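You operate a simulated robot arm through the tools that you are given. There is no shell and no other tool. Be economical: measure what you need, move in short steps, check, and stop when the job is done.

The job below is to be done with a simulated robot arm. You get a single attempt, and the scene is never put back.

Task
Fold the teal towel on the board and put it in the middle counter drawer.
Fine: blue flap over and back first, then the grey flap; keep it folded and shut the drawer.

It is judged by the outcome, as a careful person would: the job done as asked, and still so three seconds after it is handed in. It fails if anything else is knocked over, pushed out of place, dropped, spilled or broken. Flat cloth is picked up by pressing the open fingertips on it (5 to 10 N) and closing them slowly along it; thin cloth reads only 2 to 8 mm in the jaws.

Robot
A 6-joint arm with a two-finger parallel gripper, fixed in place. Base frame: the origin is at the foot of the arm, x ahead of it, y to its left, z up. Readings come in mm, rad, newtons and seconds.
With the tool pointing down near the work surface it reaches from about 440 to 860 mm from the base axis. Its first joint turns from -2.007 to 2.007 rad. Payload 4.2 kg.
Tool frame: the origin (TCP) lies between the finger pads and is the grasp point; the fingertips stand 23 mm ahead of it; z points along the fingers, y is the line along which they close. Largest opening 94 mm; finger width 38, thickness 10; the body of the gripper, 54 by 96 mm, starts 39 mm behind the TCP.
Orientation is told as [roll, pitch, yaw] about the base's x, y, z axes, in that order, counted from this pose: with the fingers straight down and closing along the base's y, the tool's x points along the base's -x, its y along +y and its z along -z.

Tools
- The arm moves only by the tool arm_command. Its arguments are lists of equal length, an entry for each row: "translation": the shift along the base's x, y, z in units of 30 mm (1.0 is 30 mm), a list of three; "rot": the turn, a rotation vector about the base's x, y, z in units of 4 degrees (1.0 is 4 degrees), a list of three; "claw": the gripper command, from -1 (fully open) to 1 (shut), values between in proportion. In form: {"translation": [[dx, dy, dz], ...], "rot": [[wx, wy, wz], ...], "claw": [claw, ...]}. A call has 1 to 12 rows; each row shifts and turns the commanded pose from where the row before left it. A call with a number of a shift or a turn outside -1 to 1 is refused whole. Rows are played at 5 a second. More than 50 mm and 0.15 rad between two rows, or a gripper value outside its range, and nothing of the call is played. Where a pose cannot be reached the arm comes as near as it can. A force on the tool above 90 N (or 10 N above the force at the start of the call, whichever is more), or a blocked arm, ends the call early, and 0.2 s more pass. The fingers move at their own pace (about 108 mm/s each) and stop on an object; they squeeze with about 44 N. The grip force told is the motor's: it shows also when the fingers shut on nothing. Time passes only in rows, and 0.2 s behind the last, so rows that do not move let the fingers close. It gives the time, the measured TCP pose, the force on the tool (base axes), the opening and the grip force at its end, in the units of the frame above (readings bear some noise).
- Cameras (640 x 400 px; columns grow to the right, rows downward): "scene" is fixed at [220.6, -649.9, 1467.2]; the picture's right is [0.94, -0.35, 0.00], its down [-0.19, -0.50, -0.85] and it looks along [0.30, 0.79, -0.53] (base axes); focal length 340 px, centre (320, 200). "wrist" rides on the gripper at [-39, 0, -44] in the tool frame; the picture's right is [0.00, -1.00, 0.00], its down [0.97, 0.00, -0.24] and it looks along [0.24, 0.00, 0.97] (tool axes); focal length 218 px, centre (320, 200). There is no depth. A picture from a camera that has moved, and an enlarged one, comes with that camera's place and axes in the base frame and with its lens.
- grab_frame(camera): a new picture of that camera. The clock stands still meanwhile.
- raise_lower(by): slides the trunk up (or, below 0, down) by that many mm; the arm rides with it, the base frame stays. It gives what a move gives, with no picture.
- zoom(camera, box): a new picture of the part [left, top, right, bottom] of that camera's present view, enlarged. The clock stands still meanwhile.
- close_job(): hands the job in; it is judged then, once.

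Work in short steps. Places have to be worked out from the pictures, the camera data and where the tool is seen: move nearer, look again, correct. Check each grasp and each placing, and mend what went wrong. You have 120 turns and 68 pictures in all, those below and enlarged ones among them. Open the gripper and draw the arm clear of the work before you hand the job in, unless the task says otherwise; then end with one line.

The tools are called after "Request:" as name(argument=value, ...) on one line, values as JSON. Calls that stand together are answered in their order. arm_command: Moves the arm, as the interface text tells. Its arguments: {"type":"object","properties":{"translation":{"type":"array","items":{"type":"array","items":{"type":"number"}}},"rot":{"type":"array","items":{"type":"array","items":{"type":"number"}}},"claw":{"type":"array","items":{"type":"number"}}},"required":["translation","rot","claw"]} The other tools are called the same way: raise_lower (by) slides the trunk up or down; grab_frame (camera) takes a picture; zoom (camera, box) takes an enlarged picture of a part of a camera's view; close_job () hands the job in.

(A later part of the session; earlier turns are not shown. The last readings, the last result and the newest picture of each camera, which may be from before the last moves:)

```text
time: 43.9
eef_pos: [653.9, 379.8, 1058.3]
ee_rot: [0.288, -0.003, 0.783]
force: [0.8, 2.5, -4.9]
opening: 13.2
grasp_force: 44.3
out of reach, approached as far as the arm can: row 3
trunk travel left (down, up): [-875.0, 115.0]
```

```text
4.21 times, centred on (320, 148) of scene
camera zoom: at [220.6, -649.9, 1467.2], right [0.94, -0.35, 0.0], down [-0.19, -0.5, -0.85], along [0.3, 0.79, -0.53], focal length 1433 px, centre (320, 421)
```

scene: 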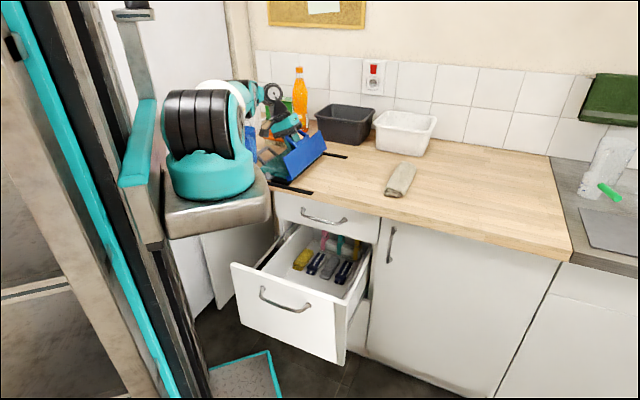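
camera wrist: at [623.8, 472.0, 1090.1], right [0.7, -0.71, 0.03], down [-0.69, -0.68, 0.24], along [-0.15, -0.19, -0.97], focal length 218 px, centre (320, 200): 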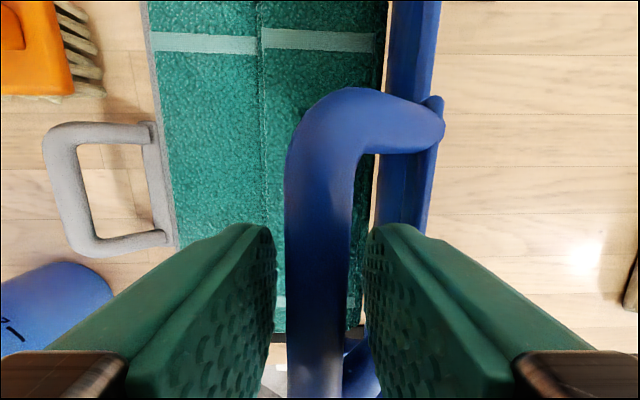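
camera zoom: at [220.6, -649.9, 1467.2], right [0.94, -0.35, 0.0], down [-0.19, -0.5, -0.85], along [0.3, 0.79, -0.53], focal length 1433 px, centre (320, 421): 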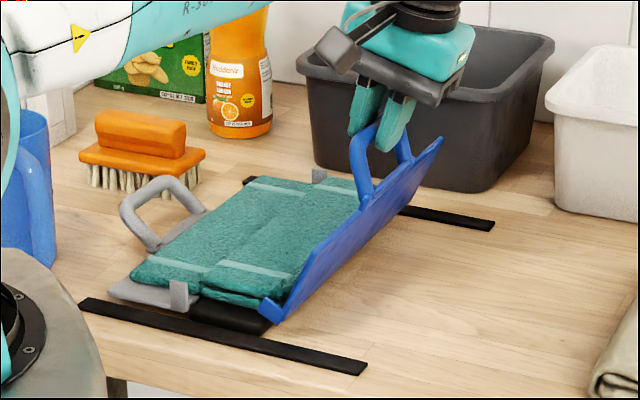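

The fold holds while the flap goes back; now at about 65°. Continuing down with less tilt change.

Request:
arm_command(translation=[[0.219, -0.219, -0.145], [0.219, -0.219, -0.145], [0.198, -0.198, -0.197], [0.198, -0.198, -0.197], [0.172, -0.172, -0.243], [0.172, -0.172, -0.243]], rot=[[0.2, 0.2, 0], [0.2, 0.2, 0], [0.2, 0.2, 0], [0.2, 0.2, 0], [0.2, 0.2, 0], [0.2, 0.2, 0]], claw=[1, 1, 1, 1, 1, 1])

```text
time: 45.3
eef_pos: [683.8, 322.0, 1018.2]
ee_rot: [0.405, 0.0, 0.783]
force: [5.5, 7.0, -1.8]
opening: 13.5
grasp_force: 44.2
out of reach, approached as far as the arm can: row 1, 4, 6
trunk travel left (down, up): [-875.0, 115.0]
```

Nearly down; the tilt is limiting reach a little. I'll finish lowering while easing the tilt back.

Request:
arm_command(translation=[[0.139, -0.139, -0.28], [0.139, -0.139, -0.28], [0.1, -0.1, -0.31], [0.1, -0.1, -0.31], [0.06, -0.06, -0.33]], rot=[[-0.2, -0.2, 0], [-0.2, -0.2, 0], [-0.2, -0.2, 0], [-0.2, -0.2, 0], [-0.2, -0.2, 0]], claw=[1, 1, 1, 1, 1])

Request:
zoom(camera="scene", box=[250, 100, 390, 195])

```text
time: 46.5
eef_pos: [698.9, 305.5, 972.1]
ee_rot: [0.308, -0.001, 0.781]
force: [-4.3, 1.2, 0.0]
opening: 13.6
grasp_force: 43.7
trunk travel left (down, up): [-875.0, 115.0]
```

```text
4.21 times, centred on (320, 148) of scene
camera zoom: at [220.6, -649.9, 1467.2], right [0.94, -0.35, 0.0], down [-0.19, -0.5, -0.85], along [0.3, 0.79, -0.53], focal length 1433 px, centre (320, 421)
```

zoom: 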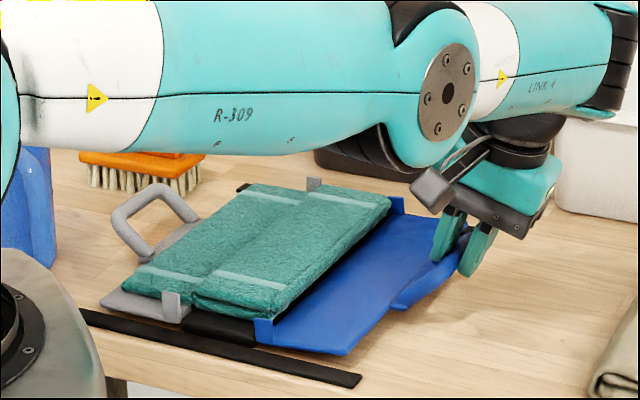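

The towel is folded on the centre and the blue flap is nearly flat. I'll lower the last bit, release and back off upward.

Request:
arm_command(translation=[[0.02, -0.02, -0.25], [0, 0, 0], [0, 0, 0], [0.21, -0.21, 1], [0.1, -0.1, 1], [0, 0, 1], [0, 0, 1], [0, 0, 1], [0, 0, 1]], rot=[[0, 0, 0], [0, 0, 0], [0, 0, 0], [0, 0, 0], [-0.6, -0.6, 0], [-0.6, -0.6, 0], [-0.6, -0.6, 0], [-0.6, -0.6, 0], [-0.6, -0.6, 0]], claw=[1, 0.4, 0.2, 0.2, 0.2, 0.2, 0.2, 0.2, 0.2])

Request:
grab_frame(camera="wrist")

```text
time: 48.5
eef_pos: [708.8, 294.1, 1143.4]
ee_rot: [0.012, -0.004, 0.784]
force: [0.5, -0.1, -0.3]
opening: 37.7
grasp_force: 0.0
trunk travel left (down, up): [-875.0, 115.0]
```

```text
30 pictures are left
camera wrist: at [736.8, 321.0, 1187.6], right [0.71, -0.71, -0.01], down [-0.69, -0.69, 0.24], along [-0.18, -0.16, -0.97], focal length 218 px, centre (320, 200)
```

wrist: 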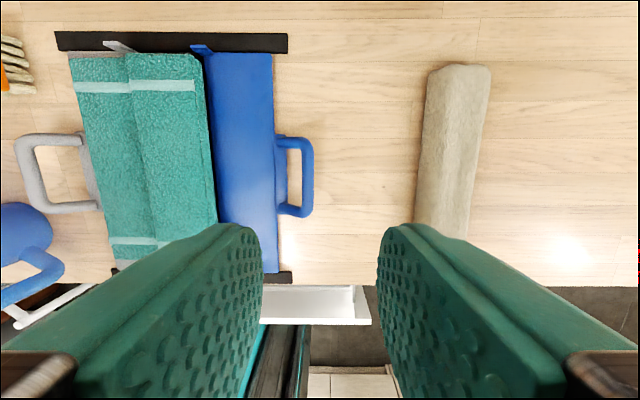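

Blue is done. The grey bar is now at about p=714, q=+30, and the blue jug is nearby at p<675, q>59. I'll raise the trunk a little so the forearm clears the jug, then go above the grey handle.

Request:
raise_lower(by=60)

Request:
arm_command(translation=[[-0.82, 0.87, -0.1], [-0.82, 0.87, -0.2], [-0.82, 0.87, -0.4], [-0.82, 0.87, -0.5], [-0.82, 0.87, -0.6], [-0.82, 0.87, -0.6], [-0.82, 0.87, -0.6], [-0.82, 0.87, -0.6], [-0.82, 0.87, -0.6]], rot=[[0, 0, 0], [0, 0, 0], [0, 0, 0], [0, 0, 0], [0, 0, 0], [0, 0, 0], [0, 0, 0], [0, 0, 0], [0, 0, 0]], claw=[0.2, 0.2, 0.3, 0.4, 0.4, 0.4, 0.4, 0.4, 0.4])

Request:
grab_frame(camera="wrist")

Request:
grab_frame(camera="scene")

```text
time: 49.5
eef_pos: [708.3, 293.7, 1204.3]
ee_rot: [0.012, -0.003, 0.783]
force: [0.2, -0.6, -1.0]
opening: 37.9
grasp_force: 0.1
trunk travel left (down, up): [-935.0, 55.0]
```

```text
time: 51.5
eef_pos: [489.4, 508.0, 1097.1]
ee_rot: [0.013, -0.004, 0.783]
force: [0.4, 0.3, 0.6]
opening: 28.4
grasp_force: 0.0
out of reach, approached as far as the arm can: row 5, 6, 7, 8, 9
trunk travel left (down, up): [-935.0, 55.0]
```

```text
29 pictures are left
camera wrist: at [518.9, 534.5, 1140.6], right [0.71, -0.71, -0.01], down [-0.69, -0.69, 0.24], along [-0.18, -0.16, -0.97], focal length 218 px, centre (320, 200)
```

wrist: 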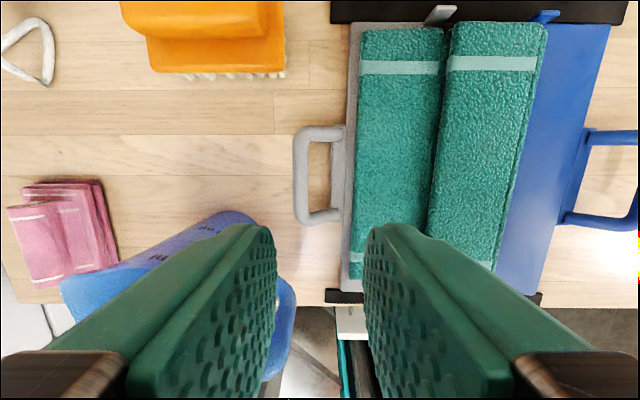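

```text
28 pictures are left
```

scene: 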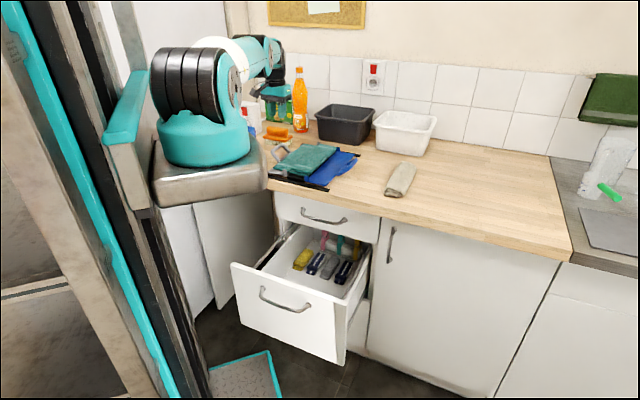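

This grey-side pose is near the arm's maximum reach; the arm's axis appears to sit near (217,-115), with the shoulder high. A lower trunk will extend the reach, so I'll retract and rise, then lower the trunk.

Request:
arm_command(translation=[[-0.12, -0.7, 0.9], [-0.12, -0.7, 0.9], [-0.12, -0.7, 0.9], [-0.12, -0.7, 0.9], [-0.12, -0.7, 0.9], [-0.12, -0.7, 0.9]], rot=[[0, 0, 0], [0, 0, 0], [0, 0, 0], [0, 0, 0], [0, 0, 0], [0, 0, 0]], claw=[0.4, 0.4, 0.4, 0.4, 0.4, 0.4])

Request:
raise_lower(by=-180)

Request:
grab_frame(camera="scene")

```text
time: 52.9
eef_pos: [467.5, 379.9, 1261.0]
ee_rot: [0.013, -0.004, 0.784]
force: [0.0, -0.1, 0.2]
opening: 28.2
grasp_force: 0.2
trunk travel left (down, up): [-935.0, 55.0]
```

```text
time: 54.9
eef_pos: [467.8, 379.9, 1082.1]
ee_rot: [0.013, -0.003, 0.783]
force: [0.3, 1.0, 0.5]
opening: 28.2
grasp_force: 0.1
trunk travel left (down, up): [-755.0, 235.0]
```

```text
27 pictures are left
```

scene: 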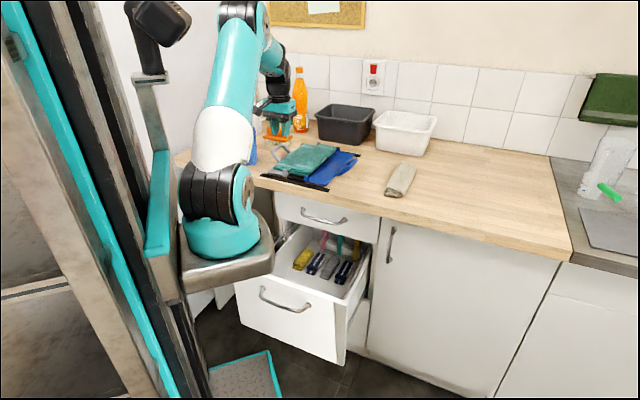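

The shoulder is now lower. I'll move above the grey bar, then look.

Request:
arm_command(translation=[[0.108, 0.823, -0.2], [0.108, 0.823, -0.2], [0.108, 0.823, -0.2], [0.108, 0.823, -0.2], [0.108, 0.823, -0.2], [0.108, 0.823, -0.4]], rot=[[0, 0, 0], [0, 0, 0], [0, 0, 0], [0, 0, 0], [-0.1, -0.1, 0], [-0.1, -0.1, 0]], claw=[0.4, 0.4, 0.4, 0.4, 0.4, 0.4])

Request:
grab_frame(camera="wrist")

```text
time: 56.3
eef_pos: [483.8, 510.7, 1042.5]
ee_rot: [-0.005, -0.001, 0.784]
force: [0.1, 0.3, -1.4]
opening: 28.2
grasp_force: 0.0
out of reach, approached as far as the arm can: row 6
trunk travel left (down, up): [-755.0, 235.0]
```

```text
26 pictures are left
camera wrist: at [512.4, 537.7, 1084.3], right [0.71, -0.71, 0.0], down [-0.69, -0.68, 0.24], along [-0.17, -0.17, -0.97], focal length 218 px, centre (320, 200)
```

wrist: 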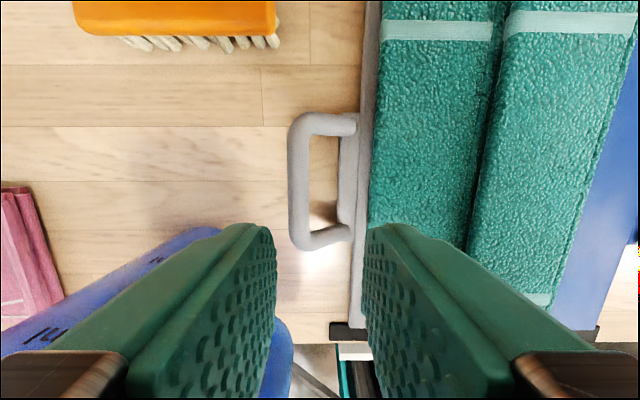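

The stop is near the same spot regardless of trunk height. I'll test whether it is an azimuth or radius limit by moving +x, staying high.

Request:
arm_command(translation=[[0.8, 0, 0], [0.8, 0, 0]], rot=[[0, 0, 0], [0, 0, 0]], claw=[0.4, 0.4])

Request:
arm_command(translation=[[0, 0.5, 0]], rot=[[0, 0, 0]], claw=[0.4])

```text
time: 56.9
eef_pos: [524.0, 483.2, 1040.2]
ee_rot: [-0.011, -0.003, 0.786]
force: [-0.2, 0.7, 0.1]
opening: 28.3
grasp_force: 0.0
out of reach, approached as far as the arm can: row 1, 2
trunk travel left (down, up): [-755.0, 235.0]
```

```text
time: 57.3
eef_pos: [525.0, 488.3, 1041.3]
ee_rot: [-0.007, -0.003, 0.784]
force: [-1.0, -0.1, -0.6]
opening: 28.2
grasp_force: 0.0
out of reach, approached as far as the arm can: row 1
trunk travel left (down, up): [-755.0, 235.0]
```

It is a radius limit of about 680 mm from the arm axis. I'll drag the board back to its original place with the blue handle, which also clears the jug and brings the grey handle closer. Trunk first, then over to the blue handle.

Request:
raise_lower(by=90)

Request:
arm_command(translation=[[0.75, -0.755, 0], [0.75, -0.755, -0.2], [0.75, -0.755, -0.4], [0.75, -0.755, -0.4], [0.75, -0.755, -0.5], [0.75, -0.755, -0.5], [0.75, -0.755, -0.6], [0.75, -0.755, -0.6]], rot=[[0, 0, 0], [0, 0, 0], [0, 0, 0], [0, 0, 0], [0, 0, 0], [0, 0, 0], [0, 0, 0], [0, 0, 0]], claw=[0.4, 0.4, 0.4, 0.4, 0.4, 0.4, 0.4, 0.4])

Request:
grab_frame(camera="wrist")

```text
time: 58.5
eef_pos: [524.4, 488.5, 1130.5]
ee_rot: [-0.006, -0.002, 0.784]
force: [-0.1, 0.0, -0.2]
opening: 28.3
grasp_force: 0.2
trunk travel left (down, up): [-845.0, 145.0]
```

```text
time: 60.3
eef_pos: [703.7, 306.5, 1037.4]
ee_rot: [-0.008, -0.004, 0.783]
force: [-1.1, 1.1, -0.1]
opening: 28.3
grasp_force: 0.0
trunk travel left (down, up): [-845.0, 145.0]
```

```text
25 pictures are left
camera wrist: at [733.4, 335.1, 1079.9], right [0.71, -0.71, 0.01], down [-0.69, -0.68, 0.24], along [-0.16, -0.17, -0.97], focal length 218 px, centre (320, 200)
```

wrist: 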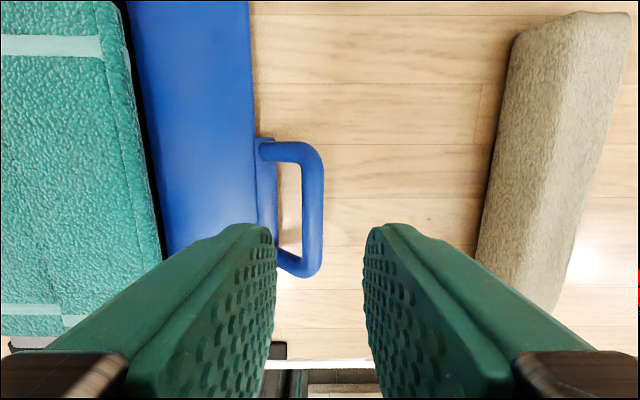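

The blue bar is right under the tool. I'll descend, grip and check.

Request:
arm_command(translation=[[-0.07, 0.07, -0.9], [0, 0, -0.9], [0, 0, -0.8], [0, 0, 0], [0, 0, 0]], rot=[[0, 0, 0], [0, 0, 0], [0, 0, 0], [0, 0, 0], [0, 0, 0]], claw=[0.4, 0.4, 0.4, 0.7, 1])

```text
time: 61.5
eef_pos: [702.2, 312.2, 957.0]
ee_rot: [-0.006, -0.004, 0.781]
force: [-2.4, 6.2, 0.0]
opening: 14.1
grasp_force: 44.1
trunk travel left (down, up): [-845.0, 145.0]
```

Gripped. I'll drag the board gently back to where it stood.

Request:
arm_command(translation=[[0.2, -0.12, 0.02], [0.25, -0.155, 0], [0.25, -0.155, 0], [0.25, -0.155, 0], [0.25, -0.155, 0], [0.25, -0.155, 0], [0.25, -0.14, 0]], rot=[[0, 0, 0], [0, 0, 0], [0, 0, 0], [0, 0, 0], [0, 0, 0], [0, 0, 0], [0, 0, 0]], claw=[1, 1, 1, 1, 1, 1, 1])

Request:
zoom(camera="scene", box=[240, 110, 420, 222])

```text
time: 63.1
eef_pos: [754.9, 279.0, 958.3]
ee_rot: [-0.008, -0.005, 0.78]
force: [-6.1, 4.9, -0.5]
opening: 13.2
grasp_force: 43.7
trunk travel left (down, up): [-845.0, 145.0]
```

```text
3.56 times, centred on (330, 166) of scene
camera zoom: at [220.6, -649.9, 1467.2], right [0.94, -0.35, 0.0], down [-0.19, -0.5, -0.85], along [0.3, 0.79, -0.53], focal length 1210 px, centre (284, 321)
```

zoom: 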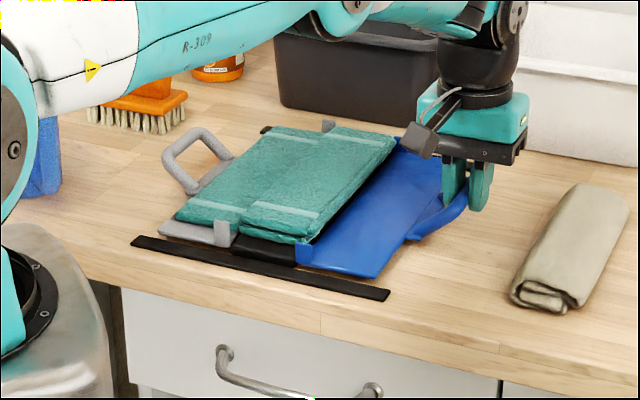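

The board is back within a few mm of its original place. I'll release, rise, and move above the grey handle with a small forward tilt to extend reach.

Request:
arm_command(translation=[[0, 0, 0], [0, 0, 0], [0, 0, 1], [0, 0, 1], [0, 0, 1], [-0.8, 0.8, 0.5], [-0.8, 0.8, 0], [-0.8, 0.8, 0], [-0.8, 0.8, 0], [-0.8, 0.8, 0], [-0.8, 0.8, 0], [-0.8, 0.8, 0]], rot=[[0, 0, 0], [0, 0, 0], [0, 0, 0], [0, 0, 0], [0, 0, 0], [0.2, -0.2, 0], [0.3, -0.3, 0], [0.3, -0.3, 0], [0.3, -0.3, 0], [0.3, -0.3, 0], [0.3, -0.3, 0], [0.3, -0.3, 0]], claw=[0.6, 0.4, 0.4, 0.4, 0.4, 0.4, 0.4, 0.4, 0.4, 0.4, 0.4, 0.4])

Request:
arm_command(translation=[[-0.5, 0.5, -0.3], [-0.5, 0.5, -0.3], [-0.25, 0.2, -0.2]], rot=[[0, 0, 0], [0, 0, 0], [0, 0, 0]], claw=[0.4, 0.4, 0.4])

Request:
grab_frame(camera="wrist")

```text
time: 65.7
eef_pos: [584.9, 447.3, 1064.8]
ee_rot: [-0.009, -0.204, 0.781]
force: [0.9, -1.1, -0.2]
opening: 28.3
grasp_force: 0.1
trunk travel left (down, up): [-845.0, 145.0]
```

```text
time: 66.5
eef_pos: [547.0, 483.4, 1038.7]
ee_rot: [-0.007, -0.2, 0.783]
force: [0.2, 1.2, 0.1]
opening: 28.0
grasp_force: 0.1
trunk travel left (down, up): [-845.0, 145.0]
```

```text
23 pictures are left
camera wrist: at [569.0, 504.6, 1088.6], right [0.7, -0.71, 0.01], down [-0.71, -0.7, 0.04], along [-0.02, -0.03, -1.0], focal length 218 px, centre (320, 200)
```

wrist: 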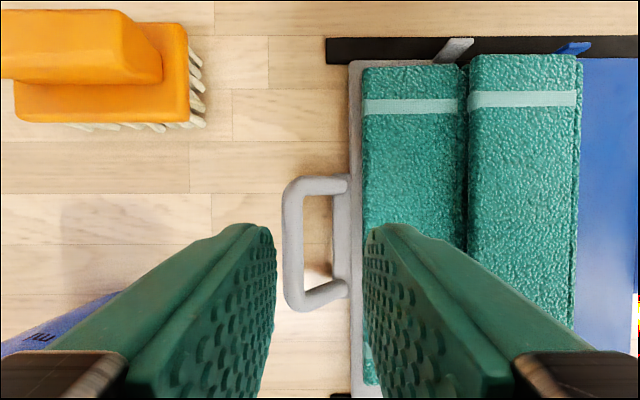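

Reach is fine with this tilt. The grey bar is at q≈-28, p≈725. I'll correct, descend and grip.

Request:
arm_command(translation=[[-0.25, 0.153, -0.3], [-0.245, 0.153, -0.8], [0, 0, -0.8], [0, 0, -0.8], [0, 0, 0], [0, 0, 0], [0, 0, 0]], rot=[[0, 0, 0], [0, 0, 0], [0, 0, 0], [0, 0, 0], [0, 0, 0], [0, 0, 0], [0, 0, 0]], claw=[0.4, 0.4, 0.4, 0.4, 0.6, 1, 1])

Request:
grab_frame(camera="wrist")

```text
time: 68.1
eef_pos: [533.7, 493.4, 958.0]
ee_rot: [-0.006, -0.201, 0.784]
force: [0.9, 1.2, -0.2]
opening: 13.9
grasp_force: 43.8
trunk travel left (down, up): [-845.0, 145.0]
```

```text
22 pictures are left
camera wrist: at [555.1, 514.2, 1007.5], right [0.71, -0.71, 0.01], down [-0.71, -0.71, 0.04], along [-0.02, -0.03, -1.0], focal length 218 px, centre (320, 200)
```

wrist: 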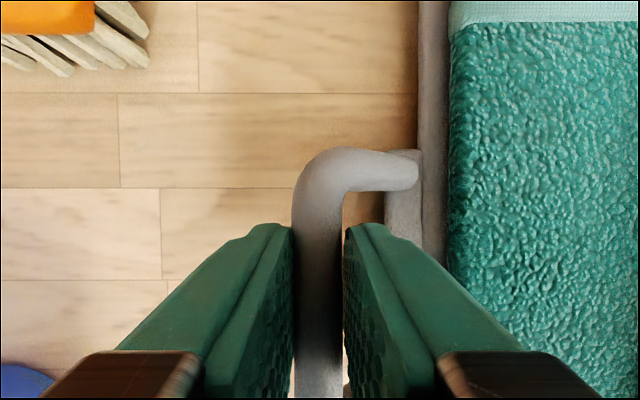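

A good grip. I'll swing the grey flap up along its arc, tilting along with it, in short calls.

Request:
arm_command(translation=[[0.03, -0.03, 0.27], [0.062, -0.062, 0.33], [0.063, -0.063, 0.333], [0.1, -0.1, 0.31], [0.105, -0.105, 0.31]], rot=[[0.15, 0.15, 0], [0.27, 0.27, 0], [0.27, 0.27, 0], [0.27, 0.27, 0], [0.27, 0.27, 0]], claw=[1, 1, 1, 1, 1])

```text
time: 69.3
eef_pos: [542.6, 482.7, 1005.2]
ee_rot: [0.117, -0.201, 0.76]
force: [-1.3, 8.4, 1.8]
opening: 13.7
grasp_force: 44.0
trunk travel left (down, up): [-845.0, 145.0]
```

Forces are low. Continuing.

Request:
arm_command(translation=[[0.139, -0.139, 0.28], [0.139, -0.139, 0.28], [0.172, -0.172, 0.243], [0.172, -0.172, 0.243], [0.198, -0.198, 0.197], [0.198, -0.198, 0.197]], rot=[[0.27, 0.27, 0], [0.27, 0.27, 0], [0.27, 0.27, 0], [0.27, 0.27, 0], [0.27, 0.27, 0], [0.27, 0.27, 0]], claw=[1, 1, 1, 1, 1, 1])

Request:
zoom(camera="scene", box=[250, 100, 390, 195])

```text
time: 70.7
eef_pos: [575.3, 452.3, 1050.7]
ee_rot: [0.282, -0.196, 0.726]
force: [-1.5, 14.0, 17.1]
opening: 13.5
grasp_force: 44.3
trunk travel left (down, up): [-845.0, 145.0]
```

```text
4.21 times, centred on (320, 148) of scene
camera zoom: at [220.6, -649.9, 1467.2], right [0.94, -0.35, 0.0], down [-0.19, -0.5, -0.85], along [0.3, 0.79, -0.53], focal length 1433 px, centre (320, 421)
```

zoom: 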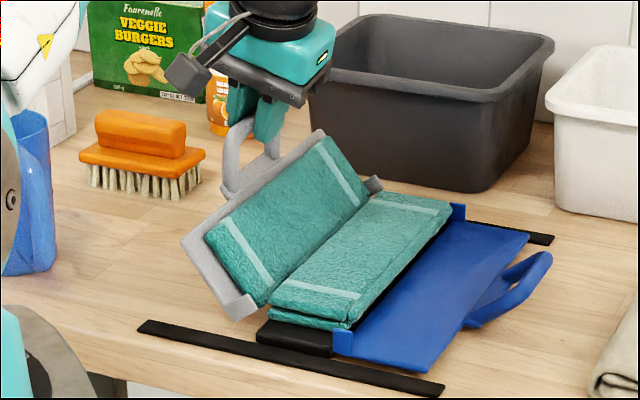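

The flap is about 55° up and carries its third of the towel. Continuing over the top.

Request:
arm_command(translation=[[0.21, -0.21, 0.18], [0.219, -0.219, 0.16], [0.23, -0.23, 0.1], [0.235, -0.235, 0.09], [0.242, -0.242, 0.03], [0.242, -0.242, 0.03]], rot=[[0.3, 0.3, 0], [0.3, 0.3, 0], [0.3, 0.3, 0], [0.3, 0.3, 0], [0.3, 0.3, 0], [0.3, 0.3, 0]], claw=[1, 1, 1, 1, 1, 1])

```text
time: 72.1
eef_pos: [615.9, 409.2, 1065.7]
ee_rot: [0.458, -0.182, 0.691]
force: [10.8, 10.8, 15.6]
opening: 13.8
grasp_force: 43.9
trunk travel left (down, up): [-845.0, 145.0]
```

Request:
arm_command(translation=[[0.242, -0.242, -0.03], [0.242, -0.242, -0.03], [0.235, -0.235, -0.088], [0.235, -0.235, -0.088]], rot=[[0.2, 0.2, 0], [0.2, 0.2, 0], [0.2, 0.2, 0], [0.2, 0.2, 0]], claw=[1, 1, 1, 1])

Request:
zoom(camera="scene", box=[250, 100, 390, 195])

```text
time: 73.1
eef_pos: [644.6, 382.0, 1059.1]
ee_rot: [0.539, -0.171, 0.677]
force: [16.8, 9.1, 15.2]
opening: 13.8
grasp_force: 43.9
trunk travel left (down, up): [-845.0, 145.0]
```

```text
4.21 times, centred on (320, 148) of scene
camera zoom: at [220.6, -649.9, 1467.2], right [0.94, -0.35, 0.0], down [-0.19, -0.5, -0.85], along [0.3, 0.79, -0.53], focal length 1433 px, centre (320, 421)
```

zoom: 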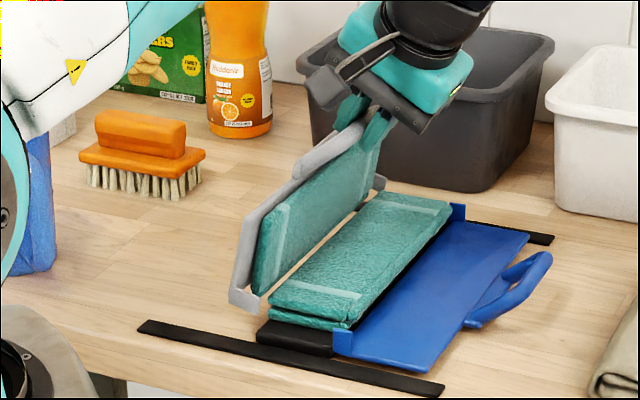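

The flap is near vertical. I'll push on to about 110° so the third falls over.

Request:
arm_command(translation=[[0.235, -0.235, -0.09], [0.23, -0.23, -0.11], [0.22, -0.22, -0.14], [0.22, -0.22, -0.15]], rot=[[0.15, 0.15, 0], [0.15, 0.15, 0], [0.15, 0.15, 0], [0.15, 0.15, 0]], claw=[1, 1, 1, 1])

Request:
zoom(camera="scene", box=[250, 100, 390, 195])

```text
time: 74.1
eef_pos: [669.3, 357.7, 1049.0]
ee_rot: [0.601, -0.172, 0.676]
force: [-16.7, 4.7, 30.9]
opening: 14.0
grasp_force: 44.1
trunk travel left (down, up): [-845.0, 145.0]
```

```text
4.21 times, centred on (320, 148) of scene
camera zoom: at [220.6, -649.9, 1467.2], right [0.94, -0.35, 0.0], down [-0.19, -0.5, -0.85], along [0.3, 0.79, -0.53], focal length 1433 px, centre (320, 421)
```

zoom: 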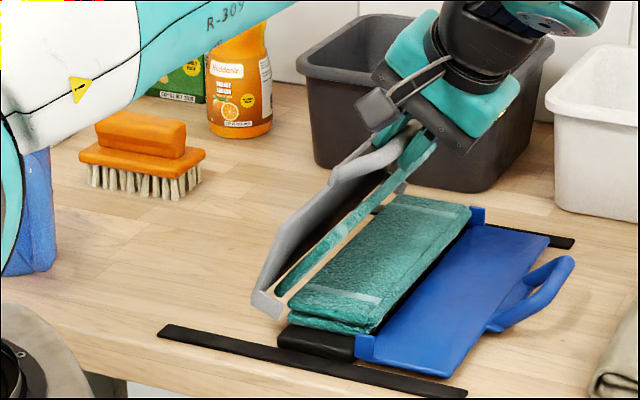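

At about 110°, the cloth panel is leaning over. A little further.

Request:
arm_command(translation=[[0.2, -0.2, -0.2], [0.2, -0.2, -0.22], [0.18, -0.18, -0.25]], rot=[[0.3, 0.3, 0], [0.3, 0.3, 0], [0.3, 0.3, 0]], claw=[1, 1, 1])

Request:
zoom(camera="scene", box=[250, 100, 390, 195])

```text
time: 74.8
eef_pos: [680.3, 347.9, 1043.9]
ee_rot: [0.673, -0.185, 0.671]
force: [-15.7, 16.7, 17.8]
opening: 14.4
grasp_force: 44.1
trunk travel left (down, up): [-845.0, 145.0]
stopped in row 3: the force on the tool passed its limit (the readings are from after the stop); the commanded pose is now the measured one
```

```text
4.21 times, centred on (320, 148) of scene
camera zoom: at [220.6, -649.9, 1467.2], right [0.94, -0.35, 0.0], down [-0.19, -0.5, -0.85], along [0.3, 0.79, -0.53], focal length 1433 px, centre (320, 421)
```

zoom: 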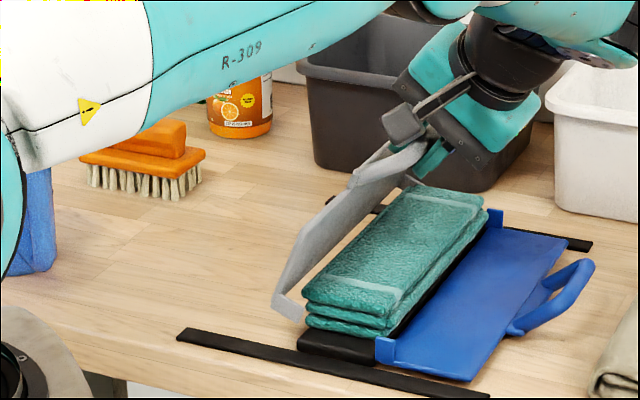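

All three layers are folded. Now I'll bring the grey flap back along the same path.

Request:
arm_command(translation=[[-0.222, 0.222, 0.133], [-0.222, 0.222, 0.133], [-0.237, 0.237, 0.08], [-0.237, 0.237, 0.08], [-0.241, 0.241, 0.02], [-0.241, 0.241, 0.02]], rot=[[-0.31, -0.31, 0], [-0.31, -0.31, 0], [-0.31, -0.31, 0], [-0.31, -0.31, 0], [-0.31, -0.31, 0], [-0.31, -0.31, 0]], claw=[1, 1, 1, 1, 1, 1])

```text
time: 76.2
eef_pos: [640.2, 387.8, 1055.8]
ee_rot: [0.485, -0.196, 0.707]
force: [-3.4, -3.4, 0.4]
opening: 13.1
grasp_force: 44.5
trunk travel left (down, up): [-845.0, 145.0]
```

Request:
arm_command(translation=[[-0.24, 0.24, -0.04], [-0.24, 0.24, -0.04], [-0.232, 0.232, -0.1], [-0.232, 0.232, -0.1], [-0.215, 0.215, -0.157], [-0.215, 0.215, -0.157]], rot=[[-0.31, -0.31, 0], [-0.31, -0.31, 0], [-0.31, -0.31, 0], [-0.31, -0.31, 0], [-0.31, -0.31, 0], [-0.31, -0.31, 0]], claw=[1, 1, 1, 1, 1, 1])

Request:
zoom(camera="scene", box=[250, 100, 390, 195])

```text
time: 77.6
eef_pos: [598.4, 430.9, 1037.5]
ee_rot: [0.299, -0.208, 0.743]
force: [-5.8, -6.8, -1.6]
opening: 13.5
grasp_force: 43.7
trunk travel left (down, up): [-845.0, 145.0]
```

```text
4.21 times, centred on (320, 148) of scene
camera zoom: at [220.6, -649.9, 1467.2], right [0.94, -0.35, 0.0], down [-0.19, -0.5, -0.85], along [0.3, 0.79, -0.53], focal length 1433 px, centre (320, 421)
```

zoom: 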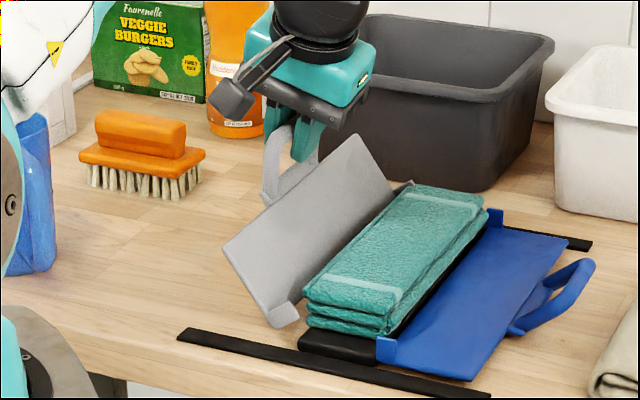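

The stack stays folded. I'll finish lowering the grey flap.

Request:
arm_command(translation=[[-0.194, 0.194, -0.205], [-0.194, 0.194, -0.205], [-0.165, 0.165, -0.25], [-0.165, 0.165, -0.25], [-0.132, 0.132, -0.286], [-0.132, 0.132, -0.286], [-0.094, 0.094, -0.315], [-0.094, 0.094, -0.315]], rot=[[-0.3, -0.3, 0], [-0.3, -0.3, 0], [-0.3, -0.3, 0], [-0.3, -0.3, 0], [-0.3, -0.3, 0], [-0.2, -0.2, 0], [-0.2, -0.2, 0], [-0.2, -0.2, 0]], claw=[1, 1, 1, 1, 1, 1, 1, 1])

Request:
zoom(camera="scene", box=[250, 100, 390, 195])

```text
time: 79.4
eef_pos: [563.8, 465.4, 976.2]
ee_rot: [0.087, -0.216, 0.788]
force: [0.9, 0.7, 1.0]
opening: 13.2
grasp_force: 44.1
trunk travel left (down, up): [-845.0, 145.0]
```

```text
4.21 times, centred on (320, 148) of scene
camera zoom: at [220.6, -649.9, 1467.2], right [0.94, -0.35, 0.0], down [-0.19, -0.5, -0.85], along [0.3, 0.79, -0.53], focal length 1433 px, centre (320, 421)
```

zoom: 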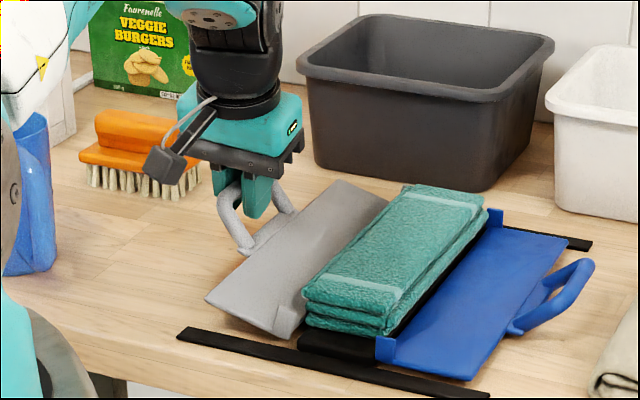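

I'll lower the last bit, then ease the board about 20 mm back to its original place, release and rise.

Request:
arm_command(translation=[[-0.06, 0.06, -0.3], [-0.04, 0.04, -0.3], [-0.13, 0.13, 0], [-0.13, 0.13, 0], [-0.13, 0.13, 0], [-0.13, 0.13, 0], [0, 0, 0], [0, 0, 0], [0, 0, 1], [0, 0, 1], [0, 0, 1], [0, 0, 1]], rot=[[-0.2, -0.2, 0], [-0.2, -0.2, 0], [0, 0, 0], [0, 0, 0], [0, 0, 0], [0, 0, 0], [0, 0, 0], [0, 0, 0], [0, 0, 0], [0, 0, 0], [0, 0, 0], [0, 0, 0]], claw=[1, 1, 1, 1, 1, 1, 0.6, 0.4, 0.4, 0.4, 0, -0.3])

Request:
arm_command(translation=[[0.7, -0.7, 0.5], [0.7, -0.7, 0.5], [0.7, -0.7, 0.5], [0.7, -0.7, 0]], rot=[[-0.5, 0.5, 0], [-0.5, 0.5, 0], [-0.5, 0.5, 0], [-0.5, 0.5, 0]], claw=[-0.3, -0.5, -0.8, -0.8])

Request:
grab_frame(camera="wrist")

```text
time: 82.0
eef_pos: [545.7, 483.6, 1076.9]
ee_rot: [0.046, -0.214, 0.797]
force: [-0.9, 0.2, -0.6]
opening: 60.9
grasp_force: 0.1
trunk travel left (down, up): [-845.0, 145.0]
```

```text
time: 83.0
eef_pos: [628.8, 399.4, 1122.4]
ee_rot: [0.048, -0.014, 0.796]
force: [-0.7, 1.0, -0.5]
opening: 84.4
grasp_force: 0.1
trunk travel left (down, up): [-845.0, 145.0]
```

```text
15 pictures are left
camera wrist: at [659.2, 424.9, 1164.5], right [0.71, -0.7, -0.05], down [-0.67, -0.7, 0.23], along [-0.19, -0.13, -0.97], focal length 218 px, centre (320, 200)
```

wrist: 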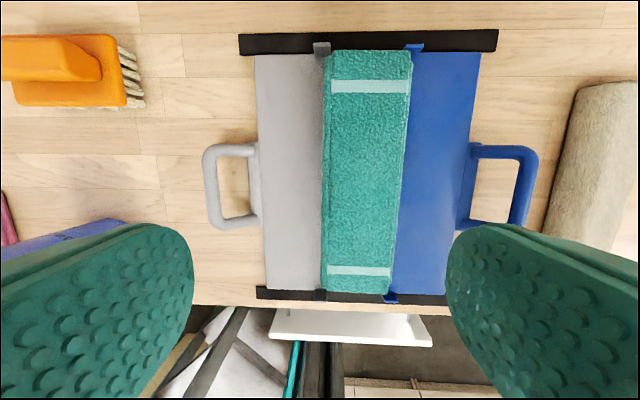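

A clean three-layer stack at q≈-198, p 608–851, about 77 mm wide, and both flaps are flat. I'll straighten the tool, centre it over the stack with the jaws fully open, and come down to just above it.

Request:
arm_command(translation=[[0.3, -0.26, -0.9], [0.3, -0.26, -0.9], [0.31, -0.25, -0.9], [0, 0, -0.9]], rot=[[-0.63, -0.35, -0.16], [0, 0, 0], [0, 0, 0], [0, 0, 0]], claw=[-1, -1, -1, -1])

Request:
grab_frame(camera="wrist")

```text
time: 84.0
eef_pos: [657.2, 377.4, 1013.5]
ee_rot: [0.0, -0.003, 0.785]
force: [-0.3, 0.2, 0.3]
opening: 94.0
grasp_force: 0.1
trunk travel left (down, up): [-845.0, 145.0]
```

```text
14 pictures are left
camera wrist: at [686.0, 405.2, 1056.6], right [0.71, -0.71, 0.0], down [-0.69, -0.69, 0.24], along [-0.17, -0.17, -0.97], focal length 218 px, centre (320, 200)
```

wrist: 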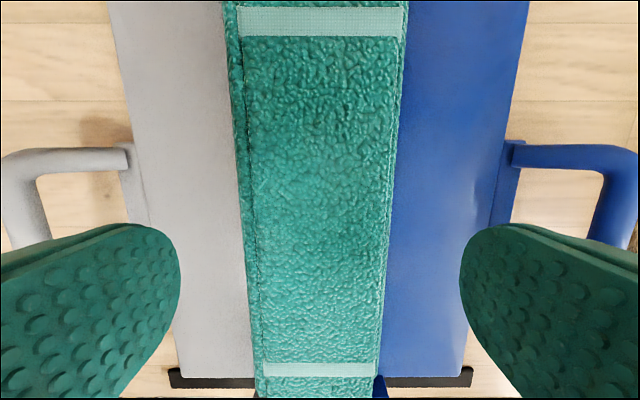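

Centred to within a millimetre. I'll descend so the fingertips straddle the stack just above the flaps.

Request:
arm_command(translation=[[0, 0, -0.9], [0, 0, -0.9], [0, 0, -0.4]], rot=[[0, 0, 0], [0, 0, 0], [0, 0, 0]], claw=[-1, -1, -1])

Request:
zoom(camera="scene", box=[270, 120, 380, 195])

```text
time: 84.8
eef_pos: [655.9, 377.5, 946.7]
ee_rot: [0.001, -0.002, 0.787]
force: [0.4, 0.2, 0.5]
opening: 93.6
grasp_force: 0.0
trunk travel left (down, up): [-845.0, 145.0]
```

```text
5.33 times, centred on (325, 158) of scene
camera zoom: at [220.6, -649.9, 1467.2], right [0.94, -0.35, 0.0], down [-0.19, -0.5, -0.85], along [0.3, 0.79, -0.53], focal length 1815 px, centre (293, 427)
```

zoom: 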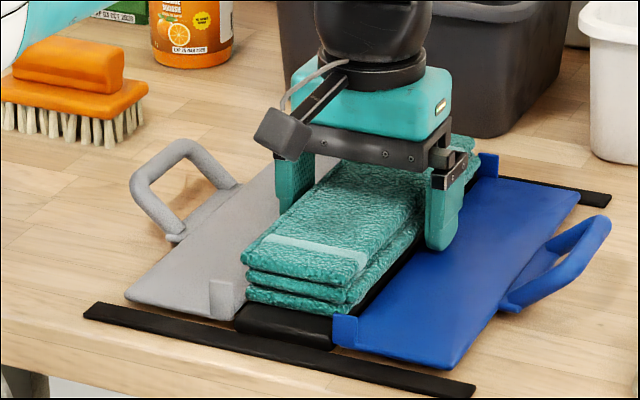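

The fingers straddle all three layers. I'll lower a few mm more and close slowly.

Request:
arm_command(translation=[[0, 0, -0.15], [0, 0, 0], [0, 0, 0], [0, 0, 0], [0, 0, 0], [0, 0, 0]], rot=[[0, 0, 0], [0, 0, 0], [0, 0, 0], [0, 0, 0], [0, 0, 0], [0, 0, 0]], claw=[-1, -0.8, -0.65, -0.5, -0.4, -0.3])

```text
time: 86.2
eef_pos: [656.8, 378.5, 944.5]
ee_rot: [-0.001, -0.006, 0.785]
force: [2.2, 1.9, 25.2]
opening: 68.5
grasp_force: 44.3
trunk travel left (down, up): [-845.0, 145.0]
```

The jaws stop on the stack at 68 mm with the full grip force. I'll lift gently and check.

Request:
arm_command(translation=[[0, 0, 0.1], [0, 0, 0], [0, 0, 0.5], [0, 0, 0.7], [0, 0, 1], [0, 0, 1]], rot=[[0, 0, 0], [0, 0, 0], [0, 0, 0], [0, 0, 0], [0, 0, 0], [0, 0, 0]], claw=[0.2, 1, 1, 1, 1, 1])

Request:
zoom(camera="scene", box=[260, 100, 400, 195])

```text
time: 87.6
eef_pos: [655.6, 375.3, 1041.2]
ee_rot: [0.002, 0.0, 0.785]
force: [-0.1, 0.7, -0.1]
opening: 0.0
grasp_force: 42.3
trunk travel left (down, up): [-845.0, 145.0]
```

```text
4.21 times, centred on (330, 148) of scene
camera zoom: at [220.6, -649.9, 1467.2], right [0.94, -0.35, 0.0], down [-0.19, -0.5, -0.85], along [0.3, 0.79, -0.53], focal length 1433 px, centre (278, 421)
```

zoom: 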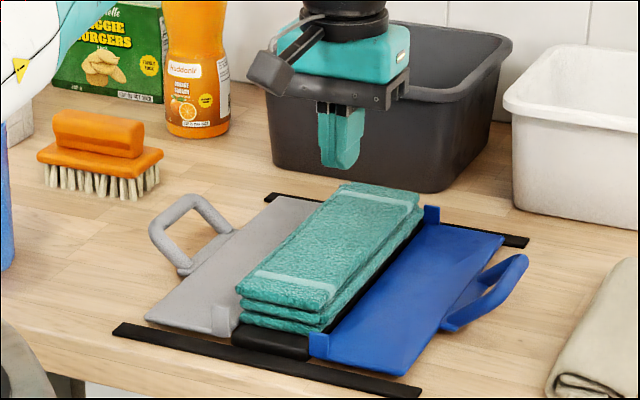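

The jaws had closed on the board's centre panel rather than the cloth. The stack is undisturbed. I'll use the recommended way: press the half-open fingertips on top of the stack and close slowly.

Request:
arm_command(translation=[[0, 0, 0], [0, 0, 0], [0, 0, -0.9], [0, 0, -0.6]], rot=[[0, 0, 0], [0, 0, 0], [0, 0, 0], [0, 0, 0]], claw=[-0.3, -0.3, -0.3, -0.3])

Request:
arm_command(translation=[[0, 0, -0.25], [0, 0, -0.2]], rot=[[0, 0, 0], [0, 0, 0]], claw=[-0.3, -0.3])

```text
time: 88.6
eef_pos: [655.8, 376.4, 996.7]
ee_rot: [0.0, -0.002, 0.785]
force: [0.4, -0.9, -0.5]
opening: 61.3
grasp_force: 0.0
trunk travel left (down, up): [-845.0, 145.0]
```

```text
time: 89.2
eef_pos: [656.8, 376.9, 983.0]
ee_rot: [0.0, 0.0, 0.786]
force: [-0.7, 0.6, -0.9]
opening: 61.1
grasp_force: 0.1
trunk travel left (down, up): [-845.0, 145.0]
```

Tips are at z≈960 with no contact yet. I'll step down in small increments.

Request:
arm_command(translation=[[0, 0, -0.15]], rot=[[0, 0, 0]], claw=[-0.3])

Request:
arm_command(translation=[[0, 0, -0.12]], rot=[[0, 0, 0]], claw=[-0.3])

Request:
arm_command(translation=[[0, 0, -0.12]], rot=[[0, 0, 0]], claw=[-0.3])

```text
time: 89.6
eef_pos: [657.1, 377.8, 978.8]
ee_rot: [0.0, -0.001, 0.787]
force: [0.1, 0.0, 0.6]
opening: 61.1
grasp_force: 0.0
trunk travel left (down, up): [-845.0, 145.0]
```

```text
time: 90.0
eef_pos: [657.0, 376.4, 978.1]
ee_rot: [0.0, -0.004, 0.783]
force: [-4.0, -3.3, 12.8]
opening: 61.0
grasp_force: 0.0
trunk travel left (down, up): [-845.0, 145.0]
```

```text
time: 90.4
eef_pos: [656.8, 377.0, 978.3]
ee_rot: [-0.001, -0.009, 0.786]
force: [-5.0, -7.2, 38.5]
opening: 61.2
grasp_force: 0.1
trunk travel left (down, up): [-845.0, 145.0]
```

Contact at tip height 955. I'll back off to about 7 N and then close slowly along the cloth.

Request:
arm_command(translation=[[0, 0, 0.15]], rot=[[0, 0, 0]], claw=[-0.3])

```text
time: 90.8
eef_pos: [657.3, 377.6, 977.9]
ee_rot: [0.001, -0.004, 0.786]
force: [3.6, 3.4, 20.7]
opening: 61.4
grasp_force: 0.1
trunk travel left (down, up): [-845.0, 145.0]
```

Request:
arm_command(translation=[[0, 0, 0.06]], rot=[[0, 0, 0]], claw=[-0.3])

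```text
time: 91.2
eef_pos: [655.5, 377.3, 976.9]
ee_rot: [0.0, -0.002, 0.782]
force: [5.5, 5.4, 11.6]
opening: 61.2
grasp_force: 0.1
trunk travel left (down, up): [-845.0, 145.0]
```

About 11 N; a touch less, then close slowly.

Request:
arm_command(translation=[[0, 0, 0.03], [0, 0, 0], [0, 0, 0], [0, 0, 0], [0, 0, 0], [0, 0, 0], [0, 0, 0], [0, 0, 0], [0, 0, 0], [0, 0, 0], [0, 0, 0], [0, 0, 0]], rot=[[0, 0, 0], [0, 0, 0], [0, 0, 0], [0, 0, 0], [0, 0, 0], [0, 0, 0], [0, 0, 0], [0, 0, 0], [0, 0, 0], [0, 0, 0], [0, 0, 0], [0, 0, 0]], claw=[-0.3, -0.2, -0.08, 0.04, 0.16, 0.28, 0.4, 0.52, 0.64, 0.76, 0.88, 1])

Request:
arm_command(translation=[[0, 0, 0.3], [0, 0, 0.5], [0, 0, 0.7]], rot=[[0, 0, 0], [0, 0, 0], [0, 0, 0]], claw=[1, 1, 1])

Request:
zoom(camera="scene", box=[260, 100, 400, 195])

```text
time: 93.8
eef_pos: [657.0, 375.6, 980.9]
ee_rot: [0.0, -0.002, 0.785]
force: [0.3, 0.1, 0.6]
opening: 0.2
grasp_force: 42.3
trunk travel left (down, up): [-845.0, 145.0]
```

```text
time: 94.6
eef_pos: [657.1, 378.0, 1022.3]
ee_rot: [-0.001, 0.0, 0.785]
force: [0.4, -0.1, -1.3]
opening: 0.1
grasp_force: 42.2
trunk travel left (down, up): [-845.0, 145.0]
```

```text
4.21 times, centred on (330, 148) of scene
camera zoom: at [220.6, -649.9, 1467.2], right [0.94, -0.35, 0.0], down [-0.19, -0.5, -0.85], along [0.3, 0.79, -0.53], focal length 1433 px, centre (278, 421)
```

zoom: 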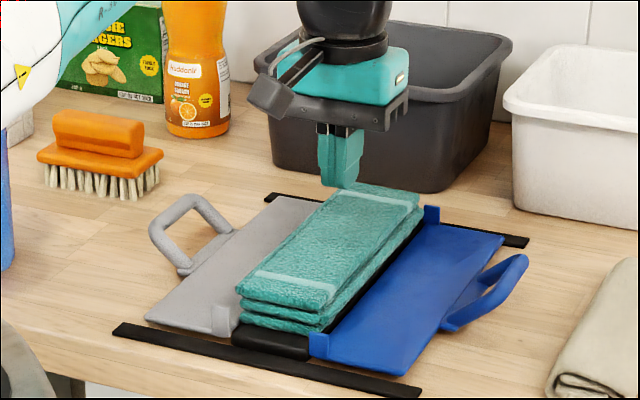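

Pressing slid off the top, and the stack stays firm. Gripping all layers at the sides is safer for the fold. I'll retry the straddle a bit higher, clear of the board, and see where the jaws stop before lifting.

Request:
arm_command(translation=[[0, 0, 0], [0, 0, 0], [0, 0, 0], [0.02, -0.02, -0.9], [0, 0, -0.9], [0, 0, -0.5], [0, 0, 0], [0, 0, 0], [0, 0, 0], [0, 0, 0], [0, 0, 0]], rot=[[0, 0, 0], [0, 0, 0], [0, 0, 0], [0, 0, 0], [0, 0, 0], [0, 0, 0], [0, 0, 0], [0, 0, 0], [0, 0, 0], [0, 0, 0], [0, 0, 0]], claw=[-1, -1, -1, -1, -1, -1, -0.85, -0.7, -0.6, -0.5, -0.4])

```text
time: 97.0
eef_pos: [657.3, 377.7, 956.3]
ee_rot: [-0.001, -0.003, 0.785]
force: [-0.7, 0.5, 0.7]
opening: 68.5
grasp_force: 44.3
trunk travel left (down, up): [-845.0, 145.0]
```

At tip height 933, clear of the board, the jaws stop at 68.5 mm, so it is the stack itself. I'll keep that squeeze with a closed command and see whether it holds.

Request:
arm_command(translation=[[0, 0, 0], [0, 0, 0]], rot=[[0, 0, 0], [0, 0, 0]], claw=[-0.3, -0.2])

Request:
arm_command(translation=[[0, 0, 0.1], [0, 0, 0.1]], rot=[[0, 0, 0], [0, 0, 0]], claw=[-0.2, -0.2])

```text
time: 97.6
eef_pos: [659.4, 375.9, 954.4]
ee_rot: [0.001, -0.002, 0.785]
force: [-0.8, 2.4, 0.2]
opening: 68.5
grasp_force: 43.8
trunk travel left (down, up): [-845.0, 145.0]
```

```text
time: 98.2
eef_pos: [657.8, 376.6, 961.5]
ee_rot: [-0.001, -0.002, 0.787]
force: [-0.1, -0.2, -2.9]
opening: 68.5
grasp_force: 44.3
trunk travel left (down, up): [-845.0, 145.0]
```

Holding at 68.5 mm with a downward load of about 3 N. I'll lift slowly.

Request:
arm_command(translation=[[0, 0, 0.15], [0, 0, 0.2], [0, 0, 0.3], [0, 0, 0.3]], rot=[[0, 0, 0], [0, 0, 0], [0, 0, 0], [0, 0, 0]], claw=[-0.2, -0.2, -0.2, -0.2])

Request:
zoom(camera="scene", box=[260, 100, 400, 195])

```text
time: 99.2
eef_pos: [656.8, 376.7, 989.3]
ee_rot: [-0.002, -0.002, 0.784]
force: [-0.3, -0.2, -1.8]
opening: 68.7
grasp_force: 43.9
trunk travel left (down, up): [-845.0, 145.0]
```

```text
4.21 times, centred on (330, 148) of scene
camera zoom: at [220.6, -649.9, 1467.2], right [0.94, -0.35, 0.0], down [-0.19, -0.5, -0.85], along [0.3, 0.79, -0.53], focal length 1433 px, centre (278, 421)
```

zoom: 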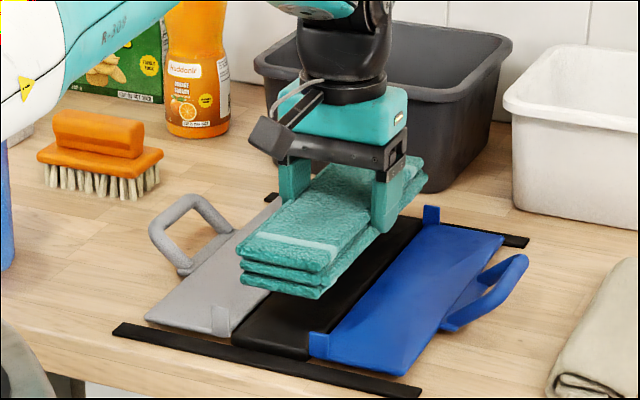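

The whole stack lifts as one piece. I'll raise it, then turn it 90° while moving toward the drawer front, gently.

Request:
arm_command(translation=[[0, 0, 0.6], [0, 0, 0.8], [0, 0, 0.8], [0, 0, 0.8], [0, 0, 0.8], [0, 0, 0.8], [-0.2, -0.3, 0], [-0.3, -0.4, 0], [-0.304, -0.405, 0], [-0.304, -0.405, 0], [-0.304, -0.405, 0], [-0.304, -0.405, 0]], rot=[[0, 0, 0], [0, 0, 0], [0, 0, 0], [0, 0, 0], [0, 0, 0], [0, 0, 0], [0, 0, -0.5], [0, 0, -1], [0, 0, -1], [0, 0, -1], [0, 0, -1], [0, 0, -1]], claw=[-0.2, -0.2, -0.2, -0.2, -0.2, -0.2, -0.2, -0.2, -0.2, -0.2, -0.2, -0.2])

Request:
arm_command(translation=[[-0.304, -0.405, 0], [-0.304, -0.405, 0], [-0.304, -0.405, 0], [-0.304, -0.405, 0], [-0.304, -0.405, 0], [-0.304, -0.405, 0], [-0.304, -0.405, 0], [-0.304, -0.405, 0], [-0.304, -0.405, 0], [-0.304, -0.405, 0], [-0.304, -0.405, 0], [-0.304, -0.405, 0]], rot=[[0, 0, -1], [0, 0, -1], [0, 0, -1], [0, 0, -1], [0, 0, -1], [0, 0, -1], [0, 0, -1], [0, 0, -1], [0, 0, -1], [0, 0, -1], [0, 0, -1], [0, 0, -1]], claw=[-0.2, -0.2, -0.2, -0.2, -0.2, -0.2, -0.2, -0.2, -0.2, -0.2, -0.2, -0.2])

Request:
grab_frame(camera="scene")

```text
time: 101.8
eef_pos: [605.6, 306.9, 1127.9]
ee_rot: [-0.001, -0.003, 0.4]
force: [0.1, -0.2, -1.5]
opening: 68.8
grasp_force: 44.2
trunk travel left (down, up): [-845.0, 145.0]
```

```text
time: 104.4
eef_pos: [496.1, 162.1, 1126.4]
ee_rot: [0.0, -0.003, -0.437]
force: [0.3, 0.0, -2.5]
opening: 68.5
grasp_force: 43.9
trunk travel left (down, up): [-845.0, 145.0]
```

```text
9 pictures are left
```

scene: 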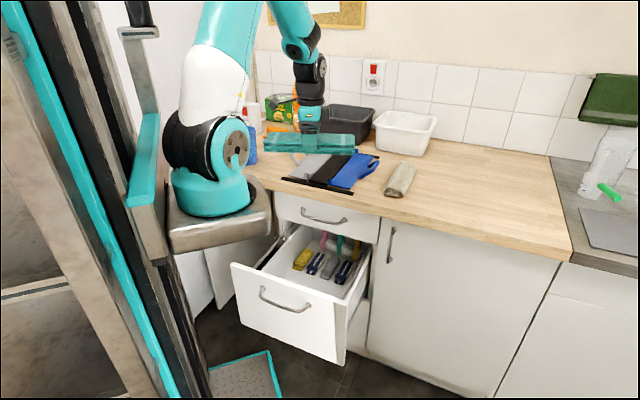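

The stack is level and well held. Before lowering, I'll look closely at the free space in the drawer.

Request:
zoom(camera="scene", box=[225, 205, 385, 365])

```text
2.50 times, centred on (305, 285) of scene
camera zoom: at [220.6, -649.9, 1467.2], right [0.94, -0.35, 0.0], down [-0.19, -0.5, -0.85], along [0.3, 0.79, -0.53], focal length 851 px, centre (358, -12)
```

zoom: 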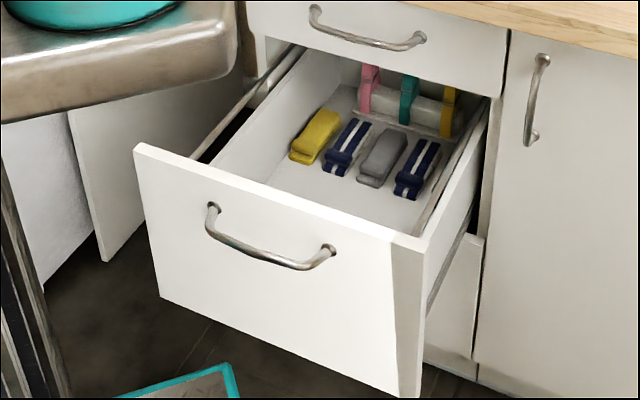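

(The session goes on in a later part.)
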